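You operate a simulated robot arm through the tools that you are given. There is no shell and no other tool. Be economical: measure what you need, move in short steps, check, and stop when the job is done.

The job below is to be done with a simulated robot arm. You get a single attempt, and the scene is never put back.

JOB
Fish the rotten potato out of the water basin and fill it to the line.
Fine: potato into the grey bin; pump the trolley up to bench height before you lift the can, stand it back there and leave the deck up. Set down upright: green can.
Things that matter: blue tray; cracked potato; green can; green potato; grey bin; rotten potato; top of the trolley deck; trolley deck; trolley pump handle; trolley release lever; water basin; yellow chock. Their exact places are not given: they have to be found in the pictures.

It is judged by the outcome, as a careful person would: the job done as asked, and still so three seconds after it is handed in. It fails if anything else is knocked over, pushed out of place, dropped, spilled or broken.

ROBOT AND FRAMES
A 6-joint arm with a two-finger parallel gripper on a trunk, on a base that drives. Base frame: it is fixed to the floor where the robot stands at the start and does not move with it; the origin is under the middle of the robot, x ahead of it, y to its left, z up. Readings come in mm, rad, newtons and seconds.
With the tool pointing down near the work surface it reaches from about 200 to 440 mm from the robot's upright axis, wherever it stands. Its first joint turns from -2.897 to 2.897 rad. Places, roughly: blue tray (29x19x5 cm) [700, -600, 800]; cracked potato (7x5x5 cm) [700, -700, 800]; green potato (7x5x5 cm) [700, -500, 800]; grey bin [500, -1200, 700]; top of the trolley deck [800, 500, 600]; trolley deck [800, 500, 600]; trolley pump handle [500, 900, 900]; trolley release lever [800, 900, 1100]; water basin [500, 0, 700]. Payload 4.1 kg.
Tool frame: the origin (TCP) lies between the finger pads and is the grasp point; the fingertips stand 23 mm ahead of it; z points along the fingers, y is the line along which they close. Largest opening 94 mm; finger width 38, thickness 10; the body of the gripper, 54 by 96 mm, starts 39 mm behind the TCP.
Orientation is that of the tool frame in the base frame, as a unit quaternion [w, x, y, z]. With the fingers straight down and closing along the base's y, the tool's x points along the base's -x, its y along +y and its z along -z.

CONTROLS
- The arm moves only by the tool apply_moves. Its argument "commands" is a list of rows, each a list of 3 entries, a list of its own where there are three numbers: the shift along the tool's x, y, z in mm, then the turn, a rotation vector about the tool's x, y, z in rad, then the gripper command, from -1 (fully open) to 1 (shut), values between in proportion. In form: [[[x, y, z], [ax, ay, az], gripper], ...]. A call has 1 to 8 rows; each row is the pose to reach, as a shift and turn from the pose commanded when the call began, along the tool's axes at that moment. Each row takes 0.2 s and may step no farther than 50 mm and 0.15 rad from the row before; otherwise, or with a gripper value out of range, the whole call is refused. A pose out of reach is approached as far as the arm can. The call stops where the force on the tool passes 40 N (or 10 N more than at its start, if that is more) or the arm is blocked; 0.2 s more then pass. Each finger travels about 45 mm/s and halts on what it meets, pressing with about 44 N; the grip force reading is that of the motor and also rises with nothing between the fingers. The clock runs only during rows and for 0.2 s after the last one: add rows that repeat a pose to give the fingers time. It gives the time, the measured TCP pose, the force on the tool (base axes), the opening and the grip force at its end, in the units of the frame above (readings bear some noise), with the torque about the TCP (base axes, N m) and any sound that the robot's microphone picked up.
- Cameras (640 x 400 px; columns grow to the right, rows downward): "scene" is now at [21.2, 187.6, 1440.6]; the picture's right is [0.18, -0.98, 0.00], its down [-0.66, -0.12, -0.74] and it looks along [0.73, 0.13, -0.67] (base axes); focal length 255 px, centre (320, 200). "wrist" rides on the gripper at [86, 16, -75] in the tool frame; the picture's right is [-0.18, 0.98, 0.00], its down [-0.58, -0.11, -0.81] and it looks along [-0.79, -0.15, 0.59] (tool axes); focal length 243 px, centre (320, 200).
- capture(camera): a new picture of that camera. It takes no simulated time.
- move_column(by): slides the trunk up (or, below 0, down) by that many mm; the arm and the scene camera ride with it, the base frame stays. It gives what a move gives, with no picture.
- roll_base(legs): drives the robot by 1 to 6 legs, each [ahead, turn to the left] in mm and rad, along the robot's own axes; the way and the turn of a leg run together, so that a leg with both is an arc; at most 1500 mm and 3.142 rad a leg. The arm and the cameras ride along, it lands a little off, and it stops where it bumps. It gives what a move gives.
- pan_tilt(pan, tilt): turns the head with the scene camera to pan (to the left, within 2.705 rad either way) and tilt (down, from -0.506 to 1.204), counted from straight ahead of the robot. It gives what a move gives.
- probe_pixels(camera, pixels): there is no depth. For up to 12 entries [column, row, z] of the newest picture of that camera ("zoom" is the newest enlarged one), the place [x, y] in the base frame at which the ray of that pixel passes the height z, good to about 2 mm. It takes no simulated time.
- close_up(camera, box): a new picture of the part [left, top, right, bottom] of that camera's present view, enlarged. It takes no simulated time.
- hand_in(): hands the job in; it is judged then, once.

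Go step by step. Measure first, check grasps and placings, and put right what went wrong. The budget is 80 turns and 60 pictures, counting those below and the enlarged ones. Unless the task says otherwise, let go and move clear before handing in.

The tools are called after ">>>" as name(argument=value, ...) on one line, values as JSON. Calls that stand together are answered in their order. apply_moves: Moves the arm, as the interface text tells. Its arguments: {"type":"object","properties":{"commands":{"type":"array","items":{"type":"array"}}},"required":["commands"]} The other tools are called the same way: move_column (by) slides the trunk up or down; roll_base (legs) drives the base; pan_tilt (pan, tilt) turns the head that bears the scene camera; capture (camera) takes a picture; probe_pixels (camera, pixels) gives the place at which the rays of pixels pass given heights; close_up (camera, box) takes an enlarged picture of a part of a camera's view; hand_in () hands the job in.

At the start:

```text
clock: 0.0
tcp_pos: [288.7, 77.9, 1198.7]
ee_rot: [0.0, 0.002, 1.0, 0.0]
ft_force: [-0.7, 0.1, 0.1]
wrist_torque: [0.0, -0.02, -0.01]
finger_gap: 94.4
gripper_force: 0.0
trunk travel left (down, up): [-400.0, 190.0]
robot x, y, heading: [-1.1, 6.8, 0.004]
head pan, tilt: [0.183, 0.738]
```

scene: 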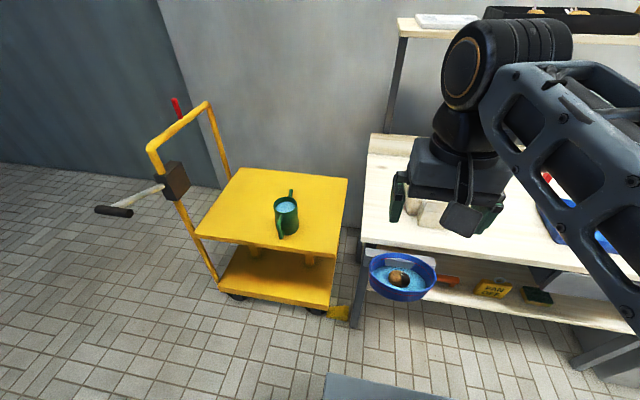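
wrist: 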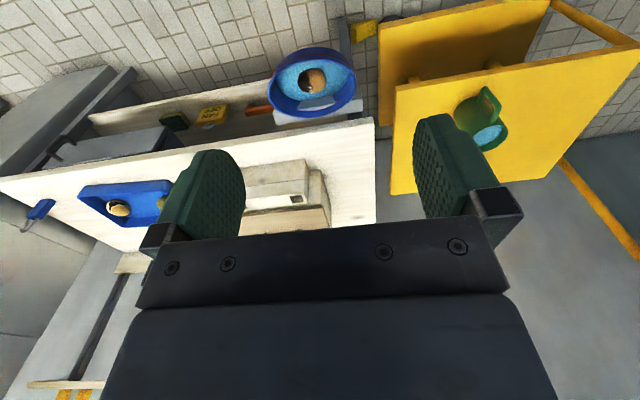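

The scene shows the trolley with the green can (286,215), the pump handle (115,210), the red release lever (177,108), and the basin with a brown potato (400,278). I'll take enlarged views for detail.

>>> close_up(camera="scene", box=[80, 80, 360, 330])

>>> close_up(camera="scene", box=[340, 220, 460, 310])

>>> probe_pixels(camera="scene", pixels=[[400, 278, 700], [370, 262, 740], [437, 270, 740], [286, 230, 600], [286, 205, 700], [238, 168, 600], [348, 180, 600], [330, 258, 600], [195, 234, 600], [115, 211, 900], [160, 186, 900], [177, 108, 1100]])

```text
1.60 times, centred on (220, 205) of scene
```

zoom: 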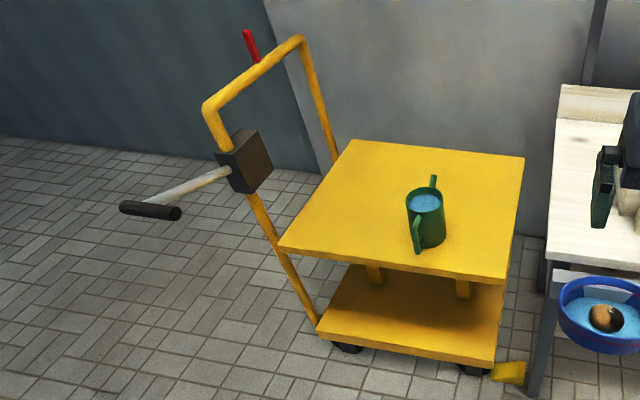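

```text
4.44 times, centred on (400, 265) of scene
```

zoom: 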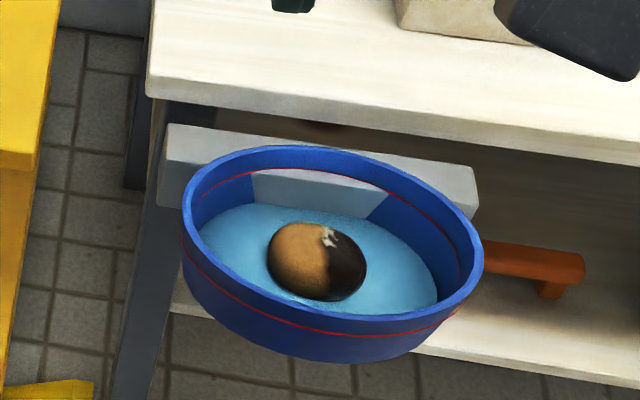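

```text
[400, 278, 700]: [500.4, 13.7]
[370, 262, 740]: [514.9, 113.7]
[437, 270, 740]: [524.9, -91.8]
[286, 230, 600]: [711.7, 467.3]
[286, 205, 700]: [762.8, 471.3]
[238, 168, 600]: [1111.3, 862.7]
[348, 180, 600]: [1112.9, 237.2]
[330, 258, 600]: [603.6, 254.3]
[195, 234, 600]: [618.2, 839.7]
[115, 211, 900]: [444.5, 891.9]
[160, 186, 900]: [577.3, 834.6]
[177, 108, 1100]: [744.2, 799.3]
```

The basin centre is near (508,10), with the potato half out of the water. I'll triangulate heights using the wrist picture and look to the right for the bin.

>>> probe_pixels(camera="wrist", pixels=[[313, 80, 650], [313, 80, 700], [313, 80, 750], [355, 72, 740], [270, 85, 740], [488, 136, 700], [488, 136, 650], [375, 120, 800], [375, 120, 850], [397, 85, 600], [397, 85, 650]])

>>> probe_pixels(camera="zoom", pixels=[[150, 90, 800], [150, 90, 850], [0, 160, 600], [0, 160, 650], [316, 260, 650], [316, 260, 700], [316, 260, 750], [183, 205, 740], [484, 265, 740], [330, 148, 740], [310, 320, 740]])

>>> pan_tilt(pan=-0.9, tilt=0.7)

>>> capture(camera="scene")

```text
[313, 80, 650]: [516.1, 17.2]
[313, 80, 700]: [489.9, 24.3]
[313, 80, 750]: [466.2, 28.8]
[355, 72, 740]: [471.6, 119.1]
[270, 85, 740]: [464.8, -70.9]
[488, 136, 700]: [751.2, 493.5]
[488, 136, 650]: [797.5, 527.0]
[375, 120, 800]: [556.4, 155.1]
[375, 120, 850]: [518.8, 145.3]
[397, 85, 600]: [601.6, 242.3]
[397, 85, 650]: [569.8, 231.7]
```

```text
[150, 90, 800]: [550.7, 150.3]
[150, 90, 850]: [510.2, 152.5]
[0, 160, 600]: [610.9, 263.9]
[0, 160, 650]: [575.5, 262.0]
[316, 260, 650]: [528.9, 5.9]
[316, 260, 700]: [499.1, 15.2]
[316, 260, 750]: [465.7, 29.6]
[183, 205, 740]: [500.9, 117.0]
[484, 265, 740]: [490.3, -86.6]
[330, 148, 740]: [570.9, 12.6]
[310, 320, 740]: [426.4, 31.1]
```

```text
clock: 1.3
tcp_pos: [288.6, 78.6, 1197.4]
ee_rot: [0.0, 0.003, 1.0, 0.0]
ft_force: [-0.2, 0.0, 0.0]
wrist_torque: [-0.01, 0.02, -0.01]
finger_gap: 94.0
gripper_force: 0.2
trunk travel left (down, up): [-400.0, 190.0]
robot x, y, heading: [-1.5, 9.3, 0.0]
head pan, tilt: [-0.901, 0.7]
```

```text
55 pictures are left
```

scene: 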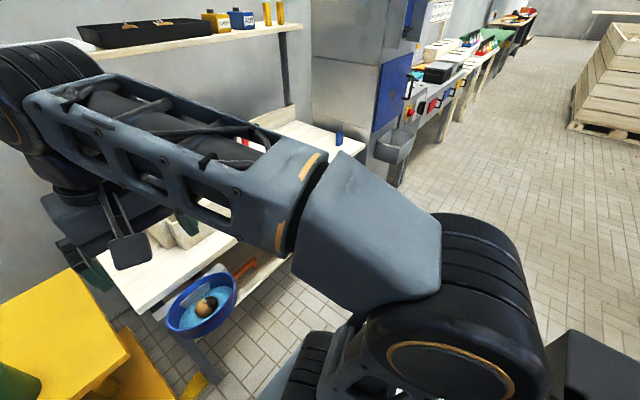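

The grey bin hangs at the bench's far right end (395,147). I'll drive a bit ahead to have the basin in reach and lower the trunk part-way, then look.

>>> roll_base(legs=[[130, 0]])

>>> move_column(by=-250)

>>> pan_tilt(pan=-0.3, tilt=0.9)

>>> capture(camera="scene")

>>> capture(camera="wrist")

```text
clock: 2.6
tcp_pos: [419.3, 78.8, 1197.2]
ee_rot: [0.0, 0.003, 1.0, -0.001]
ft_force: [0.5, -0.3, -0.4]
wrist_torque: [-0.03, 0.01, 0.01]
finger_gap: 93.9
gripper_force: 0.0
trunk travel left (down, up): [-400.0, 190.0]
robot x, y, heading: [131.7, 4.2, 0.001]
head pan, tilt: [-0.901, 0.7]
```

```text
clock: 5.2
tcp_pos: [419.5, 77.7, 948.8]
ee_rot: [0.0, 0.004, 1.0, 0.001]
ft_force: [-0.1, 0.1, -0.6]
wrist_torque: [0.0, 0.0, -0.02]
finger_gap: 94.1
gripper_force: 0.1
trunk travel left (down, up): [-150.0, 440.0]
robot x, y, heading: [133.3, 5.1, -0.001]
head pan, tilt: [-0.901, 0.7]
```

```text
clock: 6.2
tcp_pos: [418.5, 78.2, 948.1]
ee_rot: [-0.001, 0.004, 1.0, 0.0]
ft_force: [0.3, 0.3, -0.3]
wrist_torque: [-0.02, 0.01, -0.03]
finger_gap: 94.0
gripper_force: 0.0
trunk travel left (down, up): [-150.0, 440.0]
robot x, y, heading: [131.5, 5.4, -0.0]
head pan, tilt: [-0.3, 0.901]
```

```text
54 pictures are left
```

scene: 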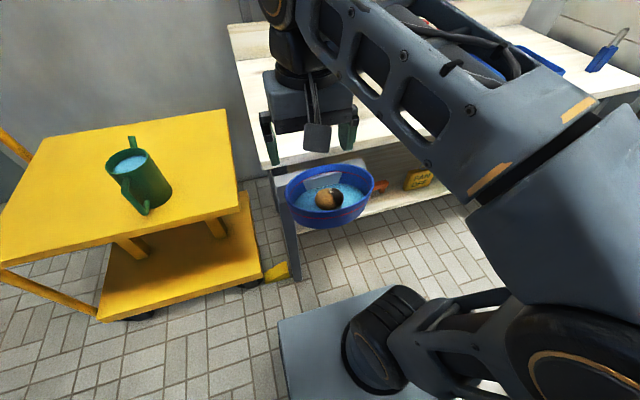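

```text
53 pictures are left
```

wrist: 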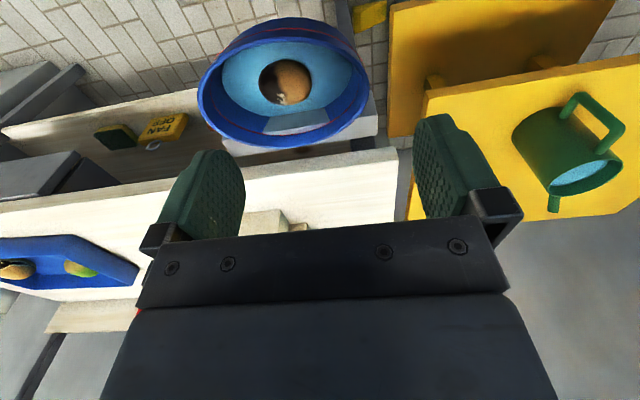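

The wrist view shows the basin at (285,85) with the potato at (285,82). I'll probe both pictures to fix the potato and the rim.

>>> probe_pixels(camera="wrist", pixels=[[285, 82, 640], [285, 82, 680], [285, 82, 720], [200, 95, 720], [200, 95, 750], [372, 80, 720], [372, 80, 750], [286, 45, 740], [290, 145, 740], [398, 152, 800]])

>>> probe_pixels(camera="scene", pixels=[[328, 199, 640], [328, 199, 680], [328, 199, 720], [286, 188, 720], [286, 188, 750], [374, 185, 720], [374, 185, 750], [330, 165, 740], [329, 212, 740], [262, 165, 800], [262, 165, 770]])

```text
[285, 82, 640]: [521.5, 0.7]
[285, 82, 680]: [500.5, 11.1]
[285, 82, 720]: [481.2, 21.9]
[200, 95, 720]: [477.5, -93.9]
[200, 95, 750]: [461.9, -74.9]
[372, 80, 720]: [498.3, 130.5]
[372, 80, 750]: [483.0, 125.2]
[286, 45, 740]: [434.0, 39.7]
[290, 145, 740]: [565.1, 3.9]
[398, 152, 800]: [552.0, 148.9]
```

```text
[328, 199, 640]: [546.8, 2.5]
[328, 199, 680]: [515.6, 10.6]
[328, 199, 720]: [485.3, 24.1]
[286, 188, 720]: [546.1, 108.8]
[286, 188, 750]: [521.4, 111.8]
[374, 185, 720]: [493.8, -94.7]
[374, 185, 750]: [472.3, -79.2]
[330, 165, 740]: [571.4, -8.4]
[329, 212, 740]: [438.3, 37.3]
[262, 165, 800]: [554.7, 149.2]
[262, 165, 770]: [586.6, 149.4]
```

Both views cross at roughly (482,23) with z≈720 for the potato; the bench top is 800 with its front edge at x≈552. I'll bring the open gripper above the potato and look down at it.

>>> apply_moves(commands=[[[-22, -18, 20], [0, 0, 0], -1], [[-44, -38, 50], [0, 0, 0], -1], [[-64, -56, 85], [0, 0, 0], -1], [[-64, -56, 118], [0, 0, 0], -1], [[-64, -56, 118], [0, 0, 0], -1]])

>>> capture(camera="wrist")

>>> close_up(camera="scene", box=[240, 110, 420, 230])

```text
clock: 7.4
tcp_pos: [483.8, 21.8, 830.2]
ee_rot: [0.0, 0.004, 1.0, 0.001]
ft_force: [0.6, -0.2, 1.2]
wrist_torque: [0.0, 0.01, -0.01]
finger_gap: 93.8
gripper_force: 0.1
trunk travel left (down, up): [-150.0, 440.0]
robot x, y, heading: [129.7, 4.4, -0.006]
head pan, tilt: [-0.3, 0.901]
```

```text
52 pictures are left
```

wrist: 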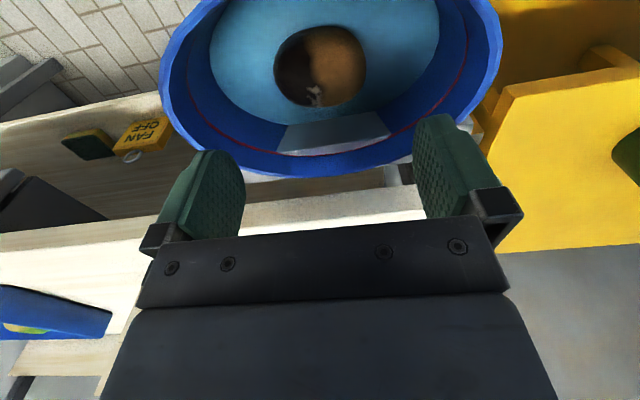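

```text
3.33 times, centred on (330, 170) of scene
```

zoom: 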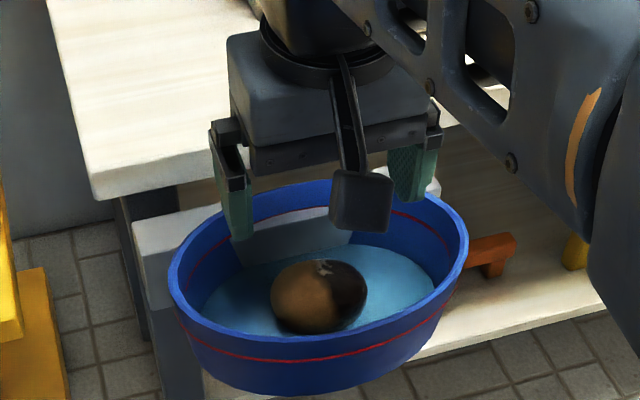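

The potato sits at (320,67), on the tool axis; probing its outline and the rim for its exact place.

>>> probe_pixels(camera="wrist", pixels=[[320, 67, 680], [320, 67, 700], [320, 67, 720], [274, 70, 700], [366, 65, 700], [320, 25, 700], [320, 110, 700], [330, 172, 750], [166, 85, 750], [500, 40, 750]])

>>> probe_pixels(camera="zoom", pixels=[[319, 297, 680], [319, 297, 700], [319, 297, 720], [169, 270, 750], [468, 245, 750], [310, 180, 750], [330, 348, 750], [205, 300, 690], [435, 280, 690]])

```text
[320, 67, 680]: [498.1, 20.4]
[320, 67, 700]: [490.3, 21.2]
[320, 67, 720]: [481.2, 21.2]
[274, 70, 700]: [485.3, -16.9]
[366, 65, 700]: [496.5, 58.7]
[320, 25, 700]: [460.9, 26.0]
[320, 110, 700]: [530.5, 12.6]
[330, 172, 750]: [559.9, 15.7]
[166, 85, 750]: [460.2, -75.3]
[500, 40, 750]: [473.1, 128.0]
```

```text
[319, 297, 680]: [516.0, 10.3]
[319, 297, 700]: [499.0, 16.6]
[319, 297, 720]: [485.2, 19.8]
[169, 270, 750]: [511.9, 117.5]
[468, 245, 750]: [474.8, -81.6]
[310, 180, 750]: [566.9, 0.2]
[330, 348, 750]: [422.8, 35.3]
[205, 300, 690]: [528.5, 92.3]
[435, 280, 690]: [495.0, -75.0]
```

The potato centre is ≈(484,20,715), about 70 mm long along y. Descending 116 mm and closing.

>>> apply_moves(commands=[[[0, -1, 40], [0, 0, 0], -1], [[0, -1, 75], [0, 0, 0], -1], [[0, -1, 100], [0, 0, 0], -1], [[0, -1, 116], [0, 0, 0], -1], [[0, -1, 116], [0, 0, 0], 0], [[0, -1, 116], [0, 0, 0], 0.6], [[0, -1, 116], [0, 0, 0], 0.6], [[0, -1, 116], [0, 0, 0], 0.6]])

>>> capture(camera="wrist")

```text
clock: 8.3
tcp_pos: [481.5, 21.0, 728.4]
ee_rot: [0.003, 0.002, 1.0, -0.001]
ft_force: [-13.0, -0.1, 22.4]
wrist_torque: [0.12, 0.73, 0.06]
finger_gap: 94.2
gripper_force: 0.0
trunk travel left (down, up): [-150.0, 440.0]
robot x, y, heading: [128.5, 0.9, -0.004]
head pan, tilt: [-0.3, 0.901]
stopped in row 4: the force on the tool passed its limit (the readings are from after the stop); the commanded pose is now the measured one
```

```text
50 pictures are left
```

wrist: 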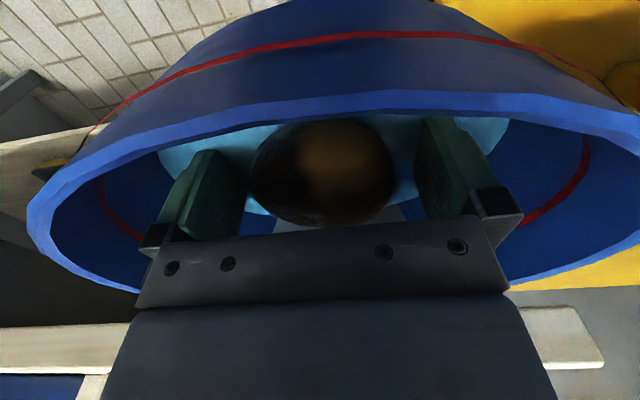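

The descent stopped at z=728 on a light contact, but the potato already sits between the pads (about (322,172), TCP row ≈181). I'll back off 3 mm and close there.

>>> apply_moves(commands=[[[0, 0, -3], [0, 0, 0], -1], [[0, 0, -3], [0, 0, 0], 0], [[0, 0, -3], [0, 0, 0], 0.5], [[0, 0, -3], [0, 0, 0], 0.5], [[0, 0, -3], [0, 0, 0], 0.5], [[0, 0, -3], [0, 0, 0], 0.5]])

>>> capture(camera="wrist")

```text
clock: 9.7
tcp_pos: [484.2, 21.1, 731.8]
ee_rot: [0.002, 0.004, 1.0, 0.0]
ft_force: [-0.7, 0.3, 0.0]
wrist_torque: [-0.02, -0.01, 0.02]
finger_gap: 63.0
gripper_force: 43.8
trunk travel left (down, up): [-150.0, 440.0]
robot x, y, heading: [131.3, 3.3, -0.001]
head pan, tilt: [-0.3, 0.901]
```

```text
49 pictures are left
```

wrist: 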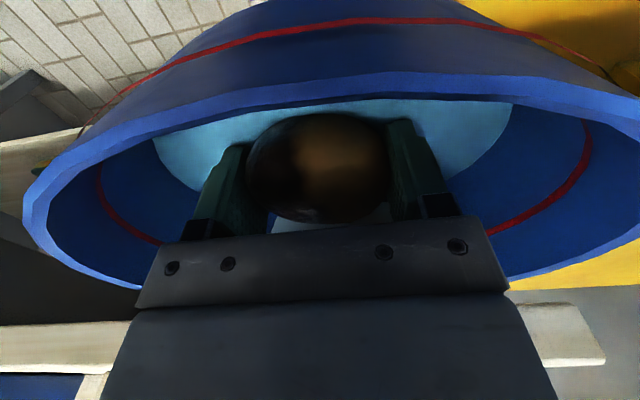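

The potato is gripped (63 mm gap, 44 N). Lifting straight up, slowly.

>>> apply_moves(commands=[[[0, 0, -12], [0, 0, 0], 0.5], [[0, 0, -28], [0, 0, 0], 0.5], [[0, 0, -50], [0, 0, 0], 0.5], [[0, 0, -80], [0, 0, 0], 0.5], [[0, 0, -120], [0, 0, 0], 0.5], [[0, 0, -150], [0, 0, 0], 0.5], [[0, 0, -150], [0, 0, 0], 0.5]])

>>> capture(camera="scene")

```text
clock: 11.3
tcp_pos: [481.6, 21.8, 880.4]
ee_rot: [0.003, 0.004, 1.0, 0.0]
ft_force: [-0.9, 0.1, -1.1]
wrist_torque: [-0.02, 0.0, -0.02]
finger_gap: 23.6
gripper_force: 0.0
trunk travel left (down, up): [-150.0, 440.0]
robot x, y, heading: [130.8, 6.3, 0.002]
head pan, tilt: [-0.3, 0.901]
```

```text
48 pictures are left
```

scene: 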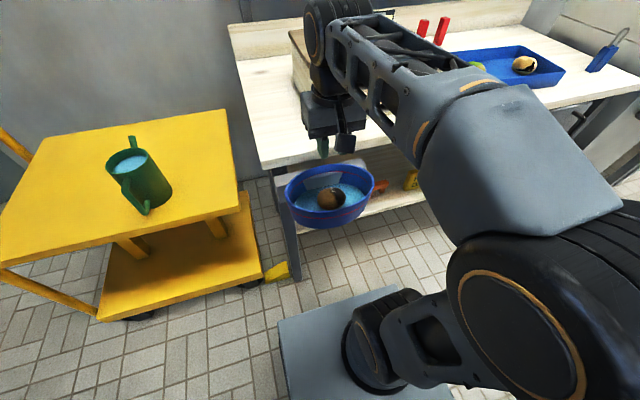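

The potato slipped out (gap shrank to 23 mm) and is back in the basin at (330,197). I'll open up and look again from above.

>>> apply_moves(commands=[[[0, 0, 20], [0, 0, 0], -1], [[0, 0, 50], [0, 0, 0], -1], [[0, 0, 50], [0, 0, 0], -1], [[0, 0, 50], [0, 0, 0], -1], [[0, 0, 50], [0, 0, 0], -1]])

>>> capture(camera="wrist")

>>> close_up(camera="scene", box=[270, 130, 390, 240])

```text
clock: 12.5
tcp_pos: [483.7, 21.4, 830.9]
ee_rot: [0.003, 0.004, 1.0, 0.001]
ft_force: [0.3, -0.3, -1.2]
wrist_torque: [-0.03, -0.01, 0.05]
finger_gap: 94.2
gripper_force: 0.1
trunk travel left (down, up): [-150.0, 440.0]
robot x, y, heading: [131.5, 5.4, 0.003]
head pan, tilt: [-0.3, 0.901]
```

```text
47 pictures are left
```

wrist: 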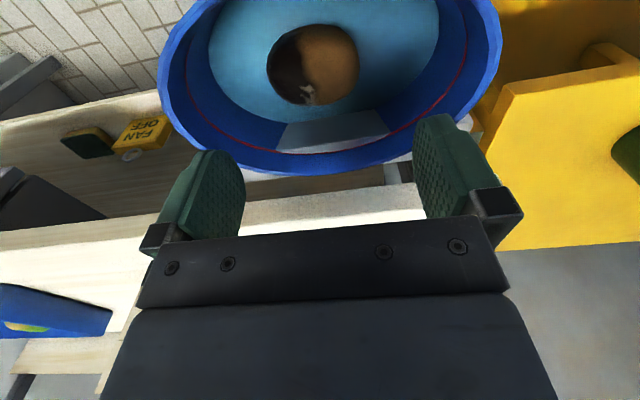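

```text
3.64 times, centred on (330, 185) of scene
```

zoom: 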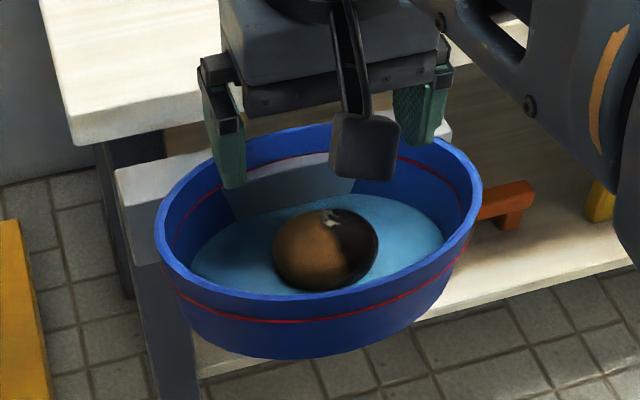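

The potato is now at (313,66). I'll enlarge it to judge its orientation.

>>> close_up(camera="wrist", box=[200, 0, 440, 160])

>>> probe_pixels(camera="wrist", pixels=[[313, 66, 700], [313, 66, 715], [313, 66, 730], [285, 123, 705], [378, 112, 705], [275, 150, 730], [390, 135, 730], [215, 80, 705], [437, 35, 705]])

>>> probe_pixels(camera="zoom", pixels=[[320, 200, 715]])

```text
2.50 times, centred on (320, 80) of wrist
```

zoom: 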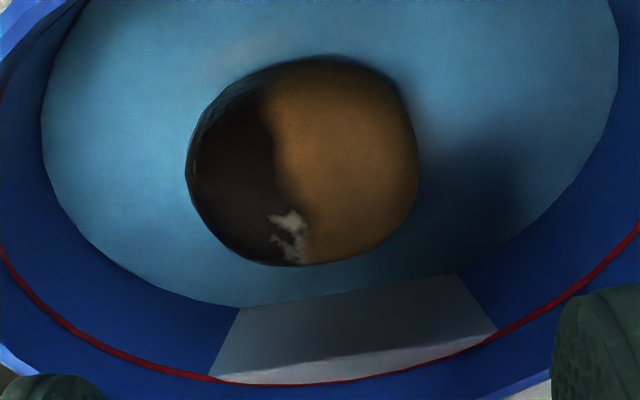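

```text
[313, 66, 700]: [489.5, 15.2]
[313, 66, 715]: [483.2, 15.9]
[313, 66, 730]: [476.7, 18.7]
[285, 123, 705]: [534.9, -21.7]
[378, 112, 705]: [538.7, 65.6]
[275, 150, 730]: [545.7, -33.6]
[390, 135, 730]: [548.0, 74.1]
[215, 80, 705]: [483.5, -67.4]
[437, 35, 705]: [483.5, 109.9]
```

```text
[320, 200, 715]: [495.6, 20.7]
```

The potato looks nearly round from here, centre ≈(488,17). I'll retry 6 mm further from the front wall, descending gently, to find out what limits the depth.

>>> apply_moves(commands=[[[-6, -4, 40], [0, 0, 0], -1], [[-6, -4, 75], [0, 0, 0], -1], [[-6, -4, 98], [0, 0, 0], -1], [[-6, -4, 104], [0, 0, 0], -1], [[-6, -4, 110], [0, 0, 0], -1], [[-6, -4, 116], [0, 0, 0], -1], [[-6, -4, 122], [0, 0, 0], -1]])

>>> close_up(camera="scene", box=[250, 100, 410, 240])

>>> capture(camera="wrist")

```text
clock: 13.6
tcp_pos: [489.7, 17.5, 729.7]
ee_rot: [0.008, 0.002, 1.0, 0.0]
ft_force: [-13.2, -0.6, 23.3]
wrist_torque: [-0.06, 0.7, -0.16]
finger_gap: 94.0
gripper_force: 0.1
trunk travel left (down, up): [-150.0, 440.0]
robot x, y, heading: [131.7, 3.4, -0.001]
head pan, tilt: [-0.3, 0.901]
stopped in row 5: the force on the tool passed its limit (the readings are from after the stop); the commanded pose is now the measured one
```

```text
2.86 times, centred on (330, 170) of scene
```

zoom: 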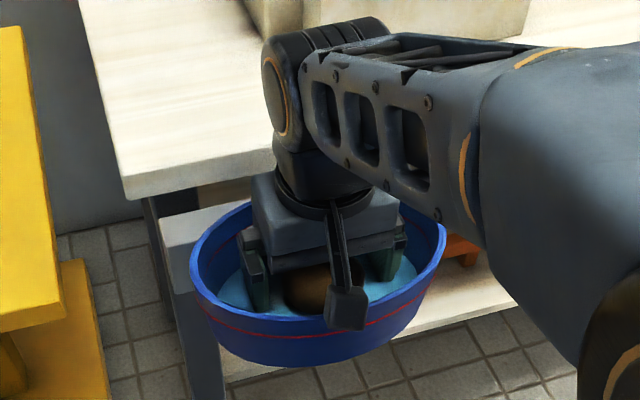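

```text
43 pictures are left
```

wrist: 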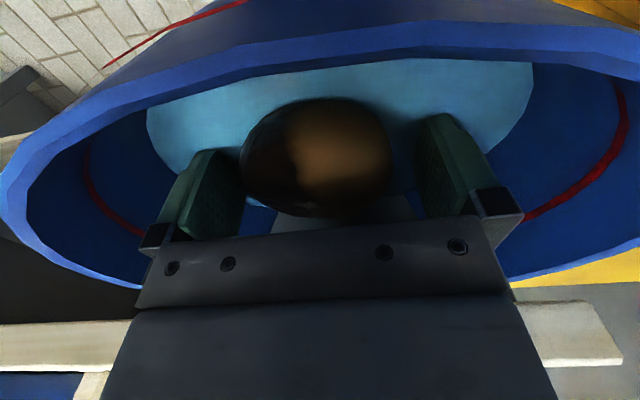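

The stop comes at the same height (729) with the same torque, and the wrist camera box (345,308 in the enlargement) hangs right over the front rim, while the potato's centre is ≈15 mm below the TCP. I'll back up, tilt the tool 0.2 rad to lift the camera, and descend again.

>>> apply_moves(commands=[[[2, 0, -15], [0, 0, 0], -1], [[2, 0, -15], [0, 0.1, 0], -1], [[2, 0, -15], [0, 0.22, 0], -1], [[2, 0, 0], [0, 0.22, 0], -1], [[2, 0, 8], [0, 0.22, 0], -1], [[2, 0, 15], [0, 0.22, 0], -1]])

>>> capture(camera="wrist")

```text
clock: 14.7
tcp_pos: [493.1, 18.5, 733.6]
ee_rot: [-0.093, 0.004, 0.996, 0.001]
ft_force: [1.8, 0.3, 13.4]
wrist_torque: [0.07, -0.65, -0.02]
finger_gap: 94.2
gripper_force: 0.0
trunk travel left (down, up): [-150.0, 440.0]
robot x, y, heading: [131.0, 4.2, -0.004]
head pan, tilt: [-0.3, 0.901]
stopped in row 5: the force on the tool passed its limit (the readings are from after the stop); the commanded pose is now the measured one
```

```text
42 pictures are left
```

wrist: 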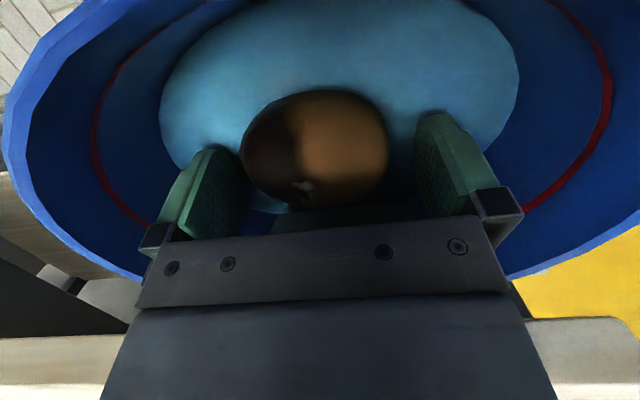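

Now the contact is on the +x side (torque puts it near x≈550, the bench edge), so the lean is limited there. I'll keep the tilt but move 13 mm back toward the robot, then descend.

>>> apply_moves(commands=[[[2.8, 0, -14.7], [0, 0, 0], -1], [[15.6, 0, -12.3], [0, 0.04, 0], -1], [[14, 0, -2], [0, 0.04, 0], -1], [[12, 0, 9], [0, 0.04, 0], -1], [[10.6, 0, 14], [0, 0.04, 0], -1], [[9.6, 0, 19.1], [0, 0.04, 0], -1]])

>>> capture(camera="wrist")

```text
clock: 15.7
tcp_pos: [477.3, 17.7, 732.0]
ee_rot: [-0.112, 0.004, 0.994, 0.0]
ft_force: [-11.5, 1.5, 21.5]
wrist_torque: [-0.8, 0.05, -0.56]
finger_gap: 93.5
gripper_force: 0.0
trunk travel left (down, up): [-150.0, 440.0]
robot x, y, heading: [129.9, 3.5, 0.001]
head pan, tilt: [-0.3, 0.901]
stopped in row 5: the force on the tool passed its limit (the readings are from after the stop); the commanded pose is now the measured one
```

```text
41 pictures are left
```

wrist: 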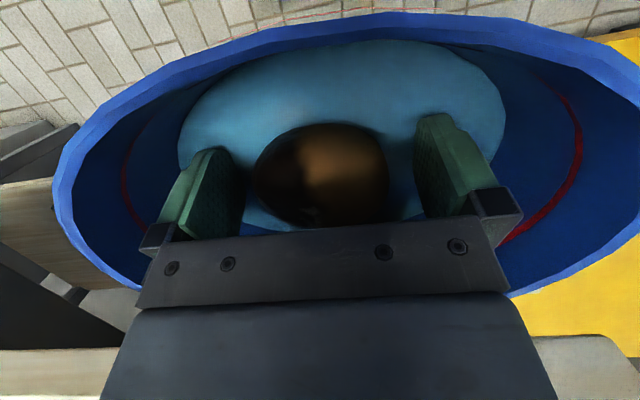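

Re-reading the torques: all the stops put the contact at a fingertip corner at z≈705, so that is the basin floor. The potato rests on it, its centre ≈(477,19,730), exactly between the pads now, at (321,175). I'll back off 2 mm, close, and lift only a little.

>>> apply_moves(commands=[[[0, 0, -2], [0, 0, 0], -1], [[0, 0, -2], [0, 0, 0], 0], [[0, 0, -2], [0, 0, 0], 0.5], [[0, 0, -2], [0, 0, 0], 0.5], [[0, 0, -2], [0, 0, 0], 0.5], [[1, 0, -7], [0, 0, 0], 0.5], [[3, 0, -13], [0, 0, 0], 0.5], [[4, 0, -18], [0, 0, 0], 0.5]])

>>> capture(camera="wrist")

```text
clock: 17.5
tcp_pos: [480.2, 19.1, 748.9]
ee_rot: [-0.112, 0.004, 0.994, 0.001]
ft_force: [0.7, 0.2, -0.6]
wrist_torque: [0.01, 0.01, -0.04]
finger_gap: 63.1
gripper_force: 44.1
trunk travel left (down, up): [-150.0, 440.0]
robot x, y, heading: [130.1, 6.1, 0.004]
head pan, tilt: [-0.3, 0.901]
```

```text
40 pictures are left
```

wrist: 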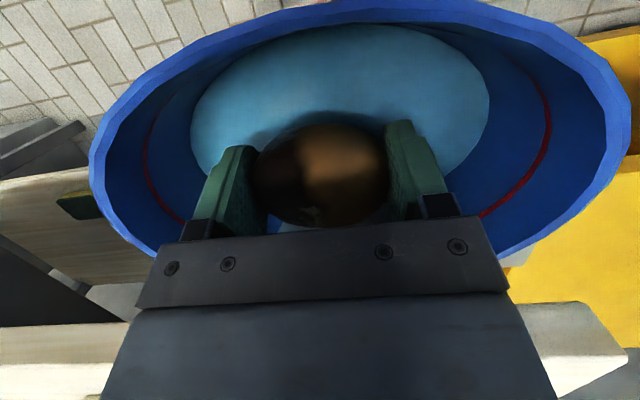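

The potato moved up with the hand (still at (321,175), gap 63). Continuing the lift slowly.

>>> apply_moves(commands=[[[2, 0, -8], [0, 0, 0], 0.7], [[4, 0, -16], [0, 0, 0], 0.7], [[6, 0, -26], [0, 0, 0], 0.7], [[9, 0, -38], [0, 0, 0], 0.7], [[11, 0, -50], [0, 0, 0], 0.7], [[11, 0, -50], [0, 0, 0], 0.7]])

>>> capture(camera="wrist")

```text
clock: 18.9
tcp_pos: [479.7, 17.1, 801.5]
ee_rot: [-0.114, 0.004, 0.994, 0.001]
ft_force: [-0.1, -0.3, -0.7]
wrist_torque: [0.01, 0.0, 0.03]
finger_gap: 63.1
gripper_force: 44.0
trunk travel left (down, up): [-150.0, 440.0]
robot x, y, heading: [130.9, 4.4, -0.0]
head pan, tilt: [-0.3, 0.901]
```

```text
39 pictures are left
```

wrist: 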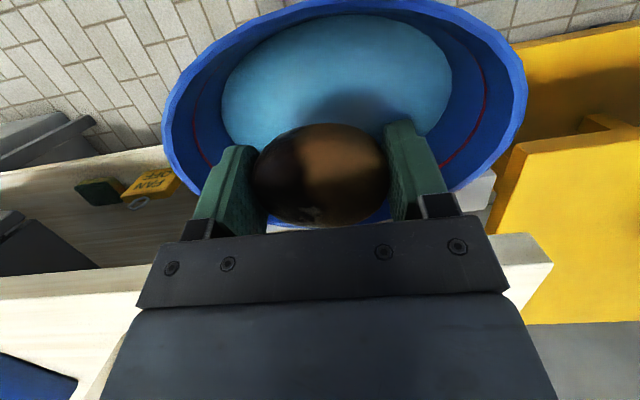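

The potato is clear of the basin and held. I'll raise the trunk, back off, and look toward the bin.

>>> move_column(by=280)

>>> roll_base(legs=[[-80, 0], [0, -1.5708], [500, 0]])

>>> pan_tilt(pan=0.5, tilt=0.6)

>>> capture(camera="scene")

```text
clock: 21.7
tcp_pos: [480.0, 17.2, 1079.3]
ee_rot: [-0.114, 0.004, 0.994, 0.0]
ft_force: [-1.0, 0.1, -0.8]
wrist_torque: [-0.01, 0.0, 0.0]
finger_gap: 63.0
gripper_force: 44.2
trunk travel left (down, up): [-430.0, 160.0]
robot x, y, heading: [130.8, 6.2, 0.002]
head pan, tilt: [-0.3, 0.901]
```

```text
clock: 29.1
tcp_pos: [62.7, -840.5, 1081.1]
ee_rot: [-0.079, 0.705, 0.7, 0.081]
ft_force: [0.2, -0.3, -0.7]
wrist_torque: [0.01, 0.0, 0.02]
finger_gap: 62.9
gripper_force: 44.1
trunk travel left (down, up): [-430.0, 160.0]
robot x, y, heading: [48.4, -493.3, -1.568]
head pan, tilt: [-0.3, 0.901]
```

```text
clock: 30.3
tcp_pos: [62.1, -841.6, 1080.6]
ee_rot: [-0.079, 0.706, 0.7, 0.081]
ft_force: [0.5, 0.1, -0.4]
wrist_torque: [0.0, 0.05, 0.03]
finger_gap: 63.0
gripper_force: 44.5
trunk travel left (down, up): [-430.0, 160.0]
robot x, y, heading: [52.8, -486.9, -1.575]
head pan, tilt: [0.499, 0.6]
```

```text
38 pictures are left
```

scene: 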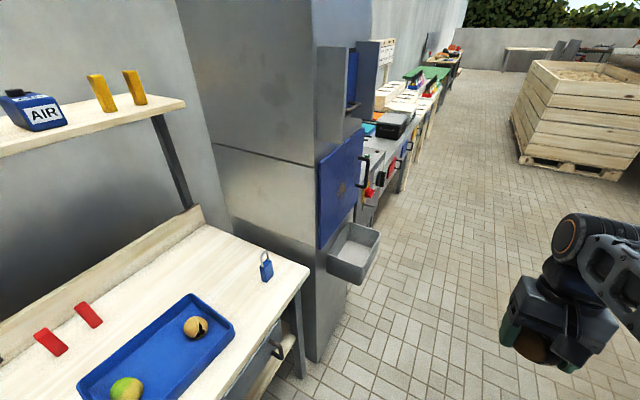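

The grey bin with an open top is at (353,253) on the machine's front; measuring its rim.

>>> close_up(camera="scene", box=[310, 200, 400, 300])

>>> probe_pixels(camera="scene", pixels=[[350, 223, 700], [380, 235, 700], [360, 285, 700], [328, 265, 700], [350, 223, 800], [380, 235, 800], [360, 270, 800], [328, 253, 800], [353, 255, 650], [353, 255, 750], [310, 265, 800]])

```text
4.00 times, centred on (355, 250) of scene
```

zoom: 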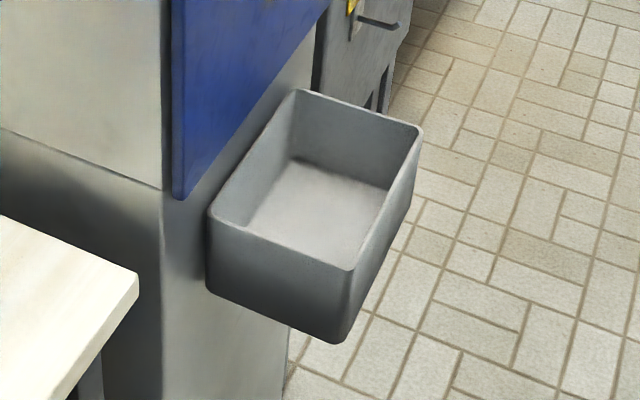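

```text
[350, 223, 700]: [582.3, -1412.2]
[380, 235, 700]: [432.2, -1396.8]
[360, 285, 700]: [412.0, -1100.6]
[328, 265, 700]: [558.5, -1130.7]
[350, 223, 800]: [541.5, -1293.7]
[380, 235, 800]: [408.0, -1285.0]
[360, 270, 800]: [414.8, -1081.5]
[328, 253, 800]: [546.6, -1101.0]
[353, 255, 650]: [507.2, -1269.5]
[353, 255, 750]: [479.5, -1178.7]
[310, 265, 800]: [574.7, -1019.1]
```

Driving along to the bin, keeping the arm high, then a fresh look from both cameras.

>>> roll_base(legs=[[700, 0], [0, 1.5708], [50, 0]])

>>> pan_tilt(pan=-0.3, tilt=0.8)

>>> capture(camera="scene")

>>> capture(camera="wrist")

```text
clock: 38.4
tcp_pos: [448.2, -1182.0, 1081.2]
ee_rot: [-0.113, 0.008, 0.994, 0.001]
ft_force: [-0.6, -0.3, -0.6]
wrist_torque: [0.0, -0.02, 0.01]
finger_gap: 62.7
gripper_force: 44.4
trunk travel left (down, up): [-430.0, 160.0]
robot x, y, heading: [98.6, -1189.3, -0.013]
head pan, tilt: [0.499, 0.6]
```

```text
clock: 39.6
tcp_pos: [448.7, -1182.0, 1080.4]
ee_rot: [-0.114, 0.007, 0.993, 0.001]
ft_force: [0.7, 0.2, -0.8]
wrist_torque: [0.0, 0.03, 0.01]
finger_gap: 62.8
gripper_force: 44.4
trunk travel left (down, up): [-430.0, 160.0]
robot x, y, heading: [100.5, -1190.1, -0.011]
head pan, tilt: [-0.3, 0.799]
```

```text
36 pictures are left
```

scene: 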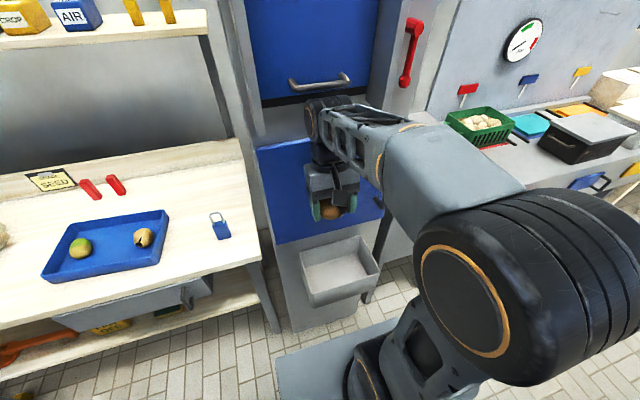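

```text
35 pictures are left
```

wrist: 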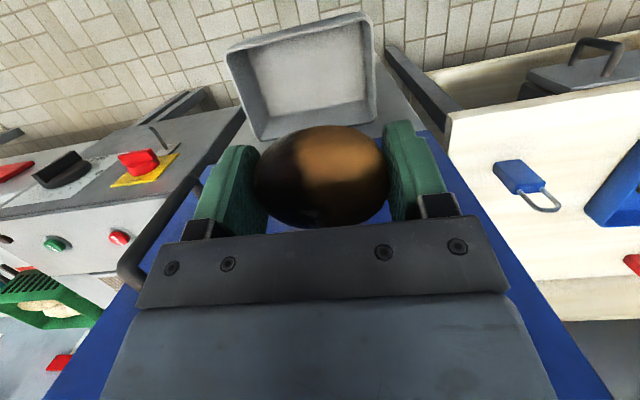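

Bin seen in both views; triangulating its rim.

>>> probe_pixels(camera="scene", pixels=[[300, 250, 700], [360, 237, 700], [380, 268, 700], [312, 292, 700], [300, 250, 760], [360, 237, 760], [380, 268, 760], [312, 292, 760]])

>>> probe_pixels(camera="wrist", pixels=[[228, 50, 700], [366, 14, 700], [375, 122, 700], [260, 138, 700], [228, 50, 760], [366, 14, 760], [375, 122, 760], [260, 138, 760]])

```text
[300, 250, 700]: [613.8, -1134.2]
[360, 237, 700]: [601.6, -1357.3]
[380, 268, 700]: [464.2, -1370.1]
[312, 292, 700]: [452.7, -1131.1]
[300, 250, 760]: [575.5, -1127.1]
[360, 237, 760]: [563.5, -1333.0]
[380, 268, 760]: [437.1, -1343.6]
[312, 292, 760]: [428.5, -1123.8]
```

```text
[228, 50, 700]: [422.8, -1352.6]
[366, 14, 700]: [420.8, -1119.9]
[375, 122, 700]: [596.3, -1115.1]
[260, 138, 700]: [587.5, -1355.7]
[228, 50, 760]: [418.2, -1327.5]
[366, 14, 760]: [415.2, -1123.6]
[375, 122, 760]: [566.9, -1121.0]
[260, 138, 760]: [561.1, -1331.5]
```

The rays agree at rim z≈760: the bin spans x 415–565, y −1330…−1123. I'll straighten the tool and centre it over (485,−1226).

>>> apply_moves(commands=[[[-12, -15, -3], [0, -0.08, 0], 0.7], [[-25, -30, -6], [0, -0.16, 0], 0.7], [[-35, -44, -8], [0, -0.228, 0], 0.7], [[-35, -44, -8], [0, -0.228, 0], 0.7]])

>>> move_column(by=-290)

>>> capture(camera="wrist")

>>> capture(camera="scene")

```text
clock: 40.6
tcp_pos: [482.8, -1225.9, 1079.7]
ee_rot: [0.001, 0.008, 1.0, 0.001]
ft_force: [0.1, -0.1, -0.8]
wrist_torque: [-0.02, -0.01, -0.01]
finger_gap: 62.7
gripper_force: 44.1
trunk travel left (down, up): [-430.0, 160.0]
robot x, y, heading: [96.5, -1191.2, -0.008]
head pan, tilt: [-0.3, 0.799]
```

```text
clock: 43.5
tcp_pos: [482.6, -1226.0, 791.2]
ee_rot: [0.001, 0.008, 1.0, 0.001]
ft_force: [0.4, -0.1, -0.7]
wrist_torque: [-0.01, 0.01, -0.03]
finger_gap: 62.9
gripper_force: 43.5
trunk travel left (down, up): [-140.0, 450.0]
robot x, y, heading: [97.1, -1192.0, -0.013]
head pan, tilt: [-0.3, 0.799]
```

```text
34 pictures are left
```

wrist: 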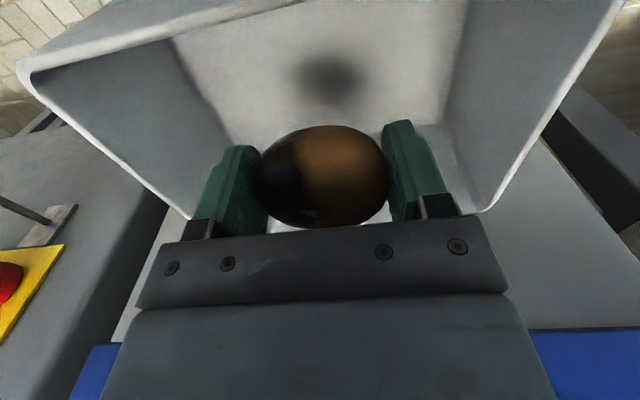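

```text
33 pictures are left
```

scene: 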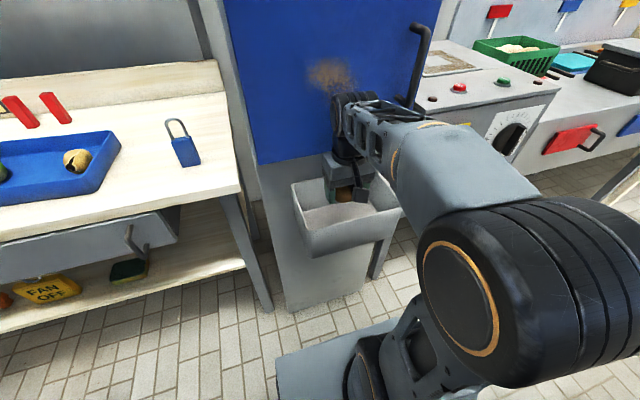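

The potato hangs centred inside the bin walls. I'll lower it another 50 mm and let go, then lift out.

>>> apply_moves(commands=[[[0, 0, 20], [0, 0, 0], 0.7], [[0, 0, 38], [0, 0, 0], 0.7], [[0, 0, 50], [0, 0, 0], 0.7], [[0, 0, 50], [0, 0, 0], -1], [[0, 0, 50], [0, 0, 0], -1], [[0, 0, 50], [0, 0, 0], -1], [[0, 0, 30], [0, 0, 0], -1], [[0, 0, -15], [0, 0, 0], -1]])

>>> capture(camera="wrist")

```text
clock: 45.3
tcp_pos: [483.2, -1225.7, 806.4]
ee_rot: [0.0, 0.008, 1.0, 0.001]
ft_force: [-0.5, 0.0, -0.6]
wrist_torque: [-0.03, 0.0, -0.01]
finger_gap: 93.9
gripper_force: 0.1
trunk travel left (down, up): [-140.0, 450.0]
robot x, y, heading: [95.6, -1190.5, -0.014]
head pan, tilt: [-0.3, 0.799]
```

```text
32 pictures are left
```

wrist: 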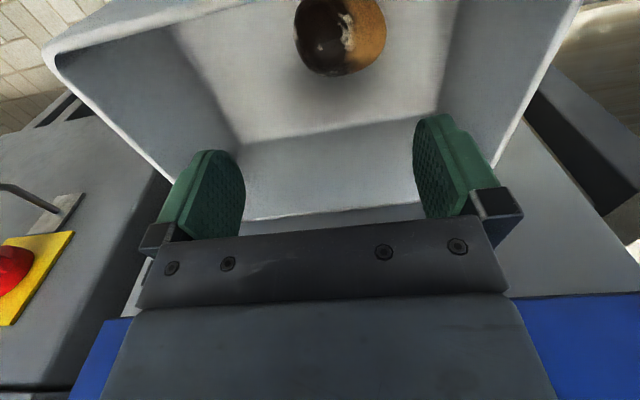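

The rotten potato lies in the bin at (340,35). Now I'll raise, tuck the arm, and drive toward the trolley for a view of its pump.

>>> move_column(by=290)

>>> apply_moves(commands=[[[40, 20, 0], [0, 0, 0], -1], [[80, 35, 0], [0, 0, 0], -1], [[110, 35, 0], [0, 0, 0], -1]])

>>> roll_base(legs=[[-60, 0], [0, 1.5708], [1450, 0]])

>>> pan_tilt(pan=-0.7, tilt=0.5)

>>> capture(camera="scene")

```text
clock: 48.2
tcp_pos: [483.0, -1226.2, 1096.5]
ee_rot: [0.001, 0.008, 1.0, 0.001]
ft_force: [0.3, 0.2, -0.6]
wrist_torque: [0.01, 0.01, 0.03]
finger_gap: 94.1
gripper_force: 0.0
trunk travel left (down, up): [-430.0, 160.0]
robot x, y, heading: [97.5, -1190.8, -0.007]
head pan, tilt: [-0.3, 0.799]
```

```text
clock: 49.0
tcp_pos: [374.1, -1188.9, 1094.5]
ee_rot: [0.001, 0.008, 1.0, 0.0]
ft_force: [-0.2, 0.6, 0.5]
wrist_torque: [0.01, 0.04, -0.01]
finger_gap: 94.3
gripper_force: 0.1
trunk travel left (down, up): [-430.0, 160.0]
robot x, y, heading: [94.3, -1191.2, -0.012]
head pan, tilt: [-0.3, 0.799]
```

```text
clock: 60.6
tcp_pos: [76.9, 540.8, 1096.9]
ee_rot: [0.0, -0.695, 0.719, 0.002]
ft_force: [-0.1, 0.3, 0.3]
wrist_torque: [0.01, -0.02, 0.0]
finger_gap: 94.1
gripper_force: 0.1
trunk travel left (down, up): [-430.0, 160.0]
robot x, y, heading: [72.4, 267.9, 1.543]
head pan, tilt: [-0.3, 0.799]
```

```text
clock: 61.5
tcp_pos: [74.5, 540.8, 1096.6]
ee_rot: [0.001, -0.695, 0.719, 0.001]
ft_force: [0.7, 0.1, -0.4]
wrist_torque: [0.02, -0.01, -0.02]
finger_gap: 94.2
gripper_force: 0.0
trunk travel left (down, up): [-430.0, 160.0]
robot x, y, heading: [73.9, 266.9, 1.545]
head pan, tilt: [-0.7, 0.499]
```

```text
31 pictures are left
```

scene: 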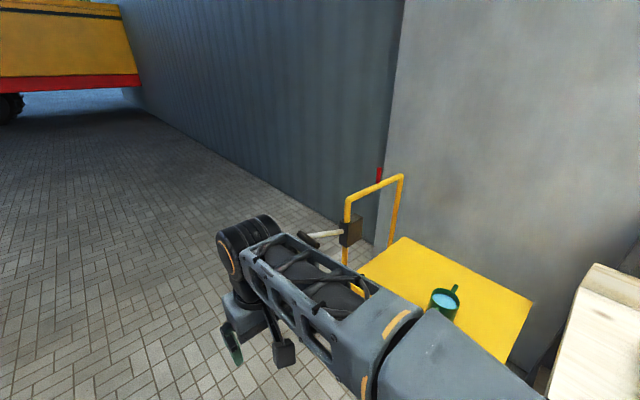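

The pump lever shows at (320,236), the grip at (308,240) and its box at (350,232). Enlarging and measuring.

>>> close_up(camera="scene", box=[270, 150, 430, 270])

>>> probe_pixels(camera="scene", pixels=[[308, 240, 800], [308, 240, 850], [308, 240, 900], [308, 240, 950], [338, 231, 850], [338, 231, 900], [338, 231, 950], [297, 233, 870], [319, 248, 870]])

```text
3.33 times, centred on (350, 210) of scene
```

zoom: 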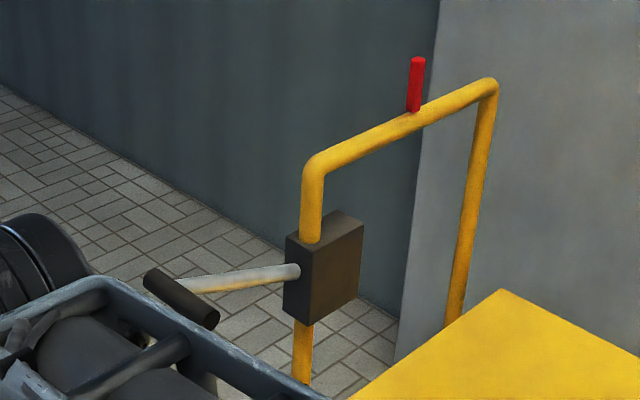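

```text
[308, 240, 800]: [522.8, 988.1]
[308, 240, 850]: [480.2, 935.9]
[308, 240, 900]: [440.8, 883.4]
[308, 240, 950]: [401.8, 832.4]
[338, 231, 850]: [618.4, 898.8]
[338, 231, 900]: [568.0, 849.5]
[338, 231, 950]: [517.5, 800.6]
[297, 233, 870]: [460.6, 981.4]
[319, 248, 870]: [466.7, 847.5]
```

Two views agree: grip centre ≈(443,888,900), lying along y, pivot box near (570,845). I'll move in beside it, keeping the heading along +y so the fingers already close across the grip.

>>> roll_base(legs=[[0, -0.45], [300, 0], [0, 0.47], [40, 0]])

>>> pan_tilt(pan=-0.55, tilt=0.8)

>>> capture(camera="scene")

>>> capture(camera="wrist")

```text
clock: 66.7
tcp_pos: [208.1, 847.3, 1097.7]
ee_rot: [-0.001, -0.703, 0.711, 0.002]
ft_force: [-0.1, -0.1, 0.0]
wrist_torque: [0.02, -0.03, 0.04]
finger_gap: 93.9
gripper_force: 0.1
trunk travel left (down, up): [-430.0, 160.0]
robot x, y, heading: [209.0, 571.7, 1.563]
head pan, tilt: [-0.7, 0.499]
```

```text
clock: 67.5
tcp_pos: [209.2, 846.7, 1095.6]
ee_rot: [0.0, -0.703, 0.711, 0.001]
ft_force: [-0.3, 0.2, 0.5]
wrist_torque: [0.02, 0.0, -0.02]
finger_gap: 94.0
gripper_force: 0.1
trunk travel left (down, up): [-430.0, 160.0]
robot x, y, heading: [214.8, 570.0, 1.566]
head pan, tilt: [-0.55, 0.799]
```

```text
29 pictures are left
```

scene: 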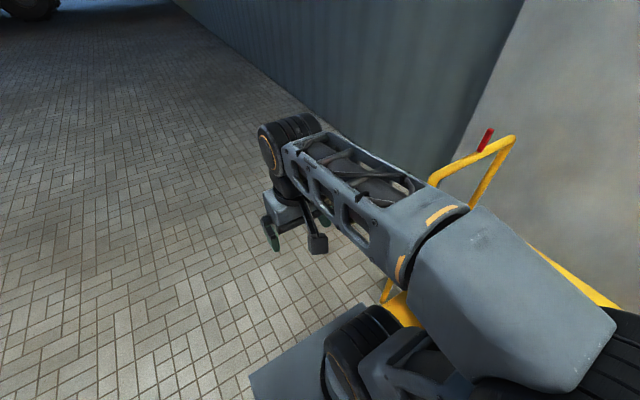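

```text
28 pictures are left
```

wrist: 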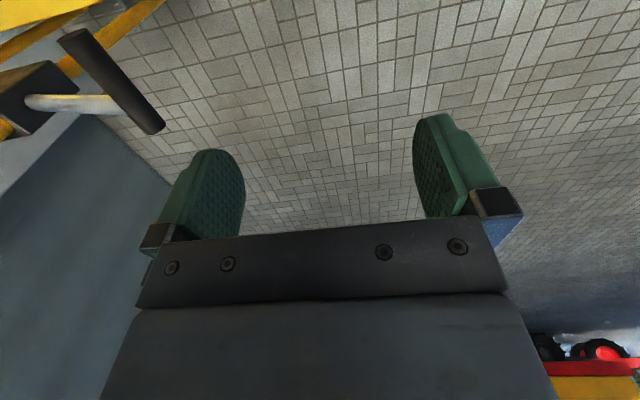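

The wrist camera sees the grip from (75,37) to (150,125); confirming its position.

>>> probe_pixels(camera="wrist", pixels=[[75, 37, 880], [75, 37, 900], [75, 37, 920], [150, 125, 880], [150, 125, 900], [150, 125, 920], [112, 80, 900], [35, 102, 900]])

```text
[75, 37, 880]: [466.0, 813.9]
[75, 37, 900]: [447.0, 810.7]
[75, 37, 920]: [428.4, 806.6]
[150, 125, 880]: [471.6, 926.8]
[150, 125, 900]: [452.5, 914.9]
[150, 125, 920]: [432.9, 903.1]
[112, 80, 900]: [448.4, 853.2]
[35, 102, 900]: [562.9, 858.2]
```

I'll move the TCP above the grip for a closer look, so the +x finger can avoid the lever stem.

>>> apply_moves(commands=[[[0, -40, 5], [0, 0, 0], -1], [[0, -80, 10], [0, 0, 0], -1], [[0, -120, 20], [0, 0, 0], -1], [[0, -160, 35], [0, 0, 0], -1], [[2, -200, 50], [0, 0, 0], -1], [[4, -238, 70], [0, 0, 0], -1], [[7, -238, 86], [0, 0, 0], -1], [[7, -238, 86], [0, 0, 0], -1]])

>>> capture(camera="wrist")

```text
clock: 69.3
tcp_pos: [445.9, 839.1, 1010.4]
ee_rot: [-0.001, -0.703, 0.712, 0.002]
ft_force: [0.7, 0.3, -0.8]
wrist_torque: [-0.01, -0.01, 0.01]
finger_gap: 93.9
gripper_force: 0.0
trunk travel left (down, up): [-430.0, 160.0]
robot x, y, heading: [210.2, 571.3, 1.564]
head pan, tilt: [-0.55, 0.799]
```

```text
27 pictures are left
```

wrist: 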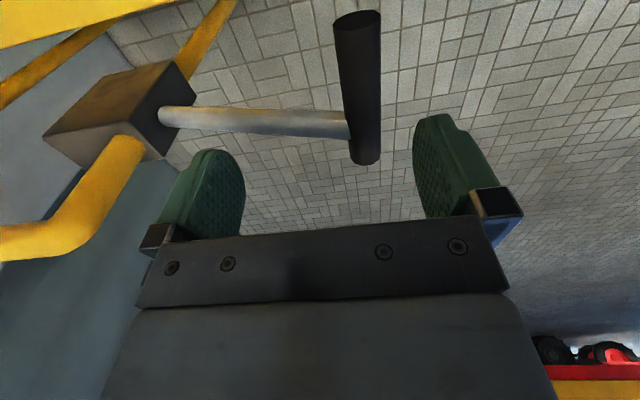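

The stem joins near the grip's far end (345,123), leaving the near part free. Probing.

>>> probe_pixels(camera="wrist", pixels=[[357, 18, 890], [357, 18, 905], [364, 155, 890], [364, 155, 905], [345, 122, 890], [345, 122, 905], [175, 115, 890], [175, 115, 905], [335, 60, 900], [381, 60, 900]])

```text
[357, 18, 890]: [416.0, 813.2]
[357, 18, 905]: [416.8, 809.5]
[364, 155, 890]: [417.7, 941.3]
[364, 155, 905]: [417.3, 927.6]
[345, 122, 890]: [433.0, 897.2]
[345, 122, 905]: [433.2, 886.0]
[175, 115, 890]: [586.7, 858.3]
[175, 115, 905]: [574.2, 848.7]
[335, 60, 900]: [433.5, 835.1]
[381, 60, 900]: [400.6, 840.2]
```

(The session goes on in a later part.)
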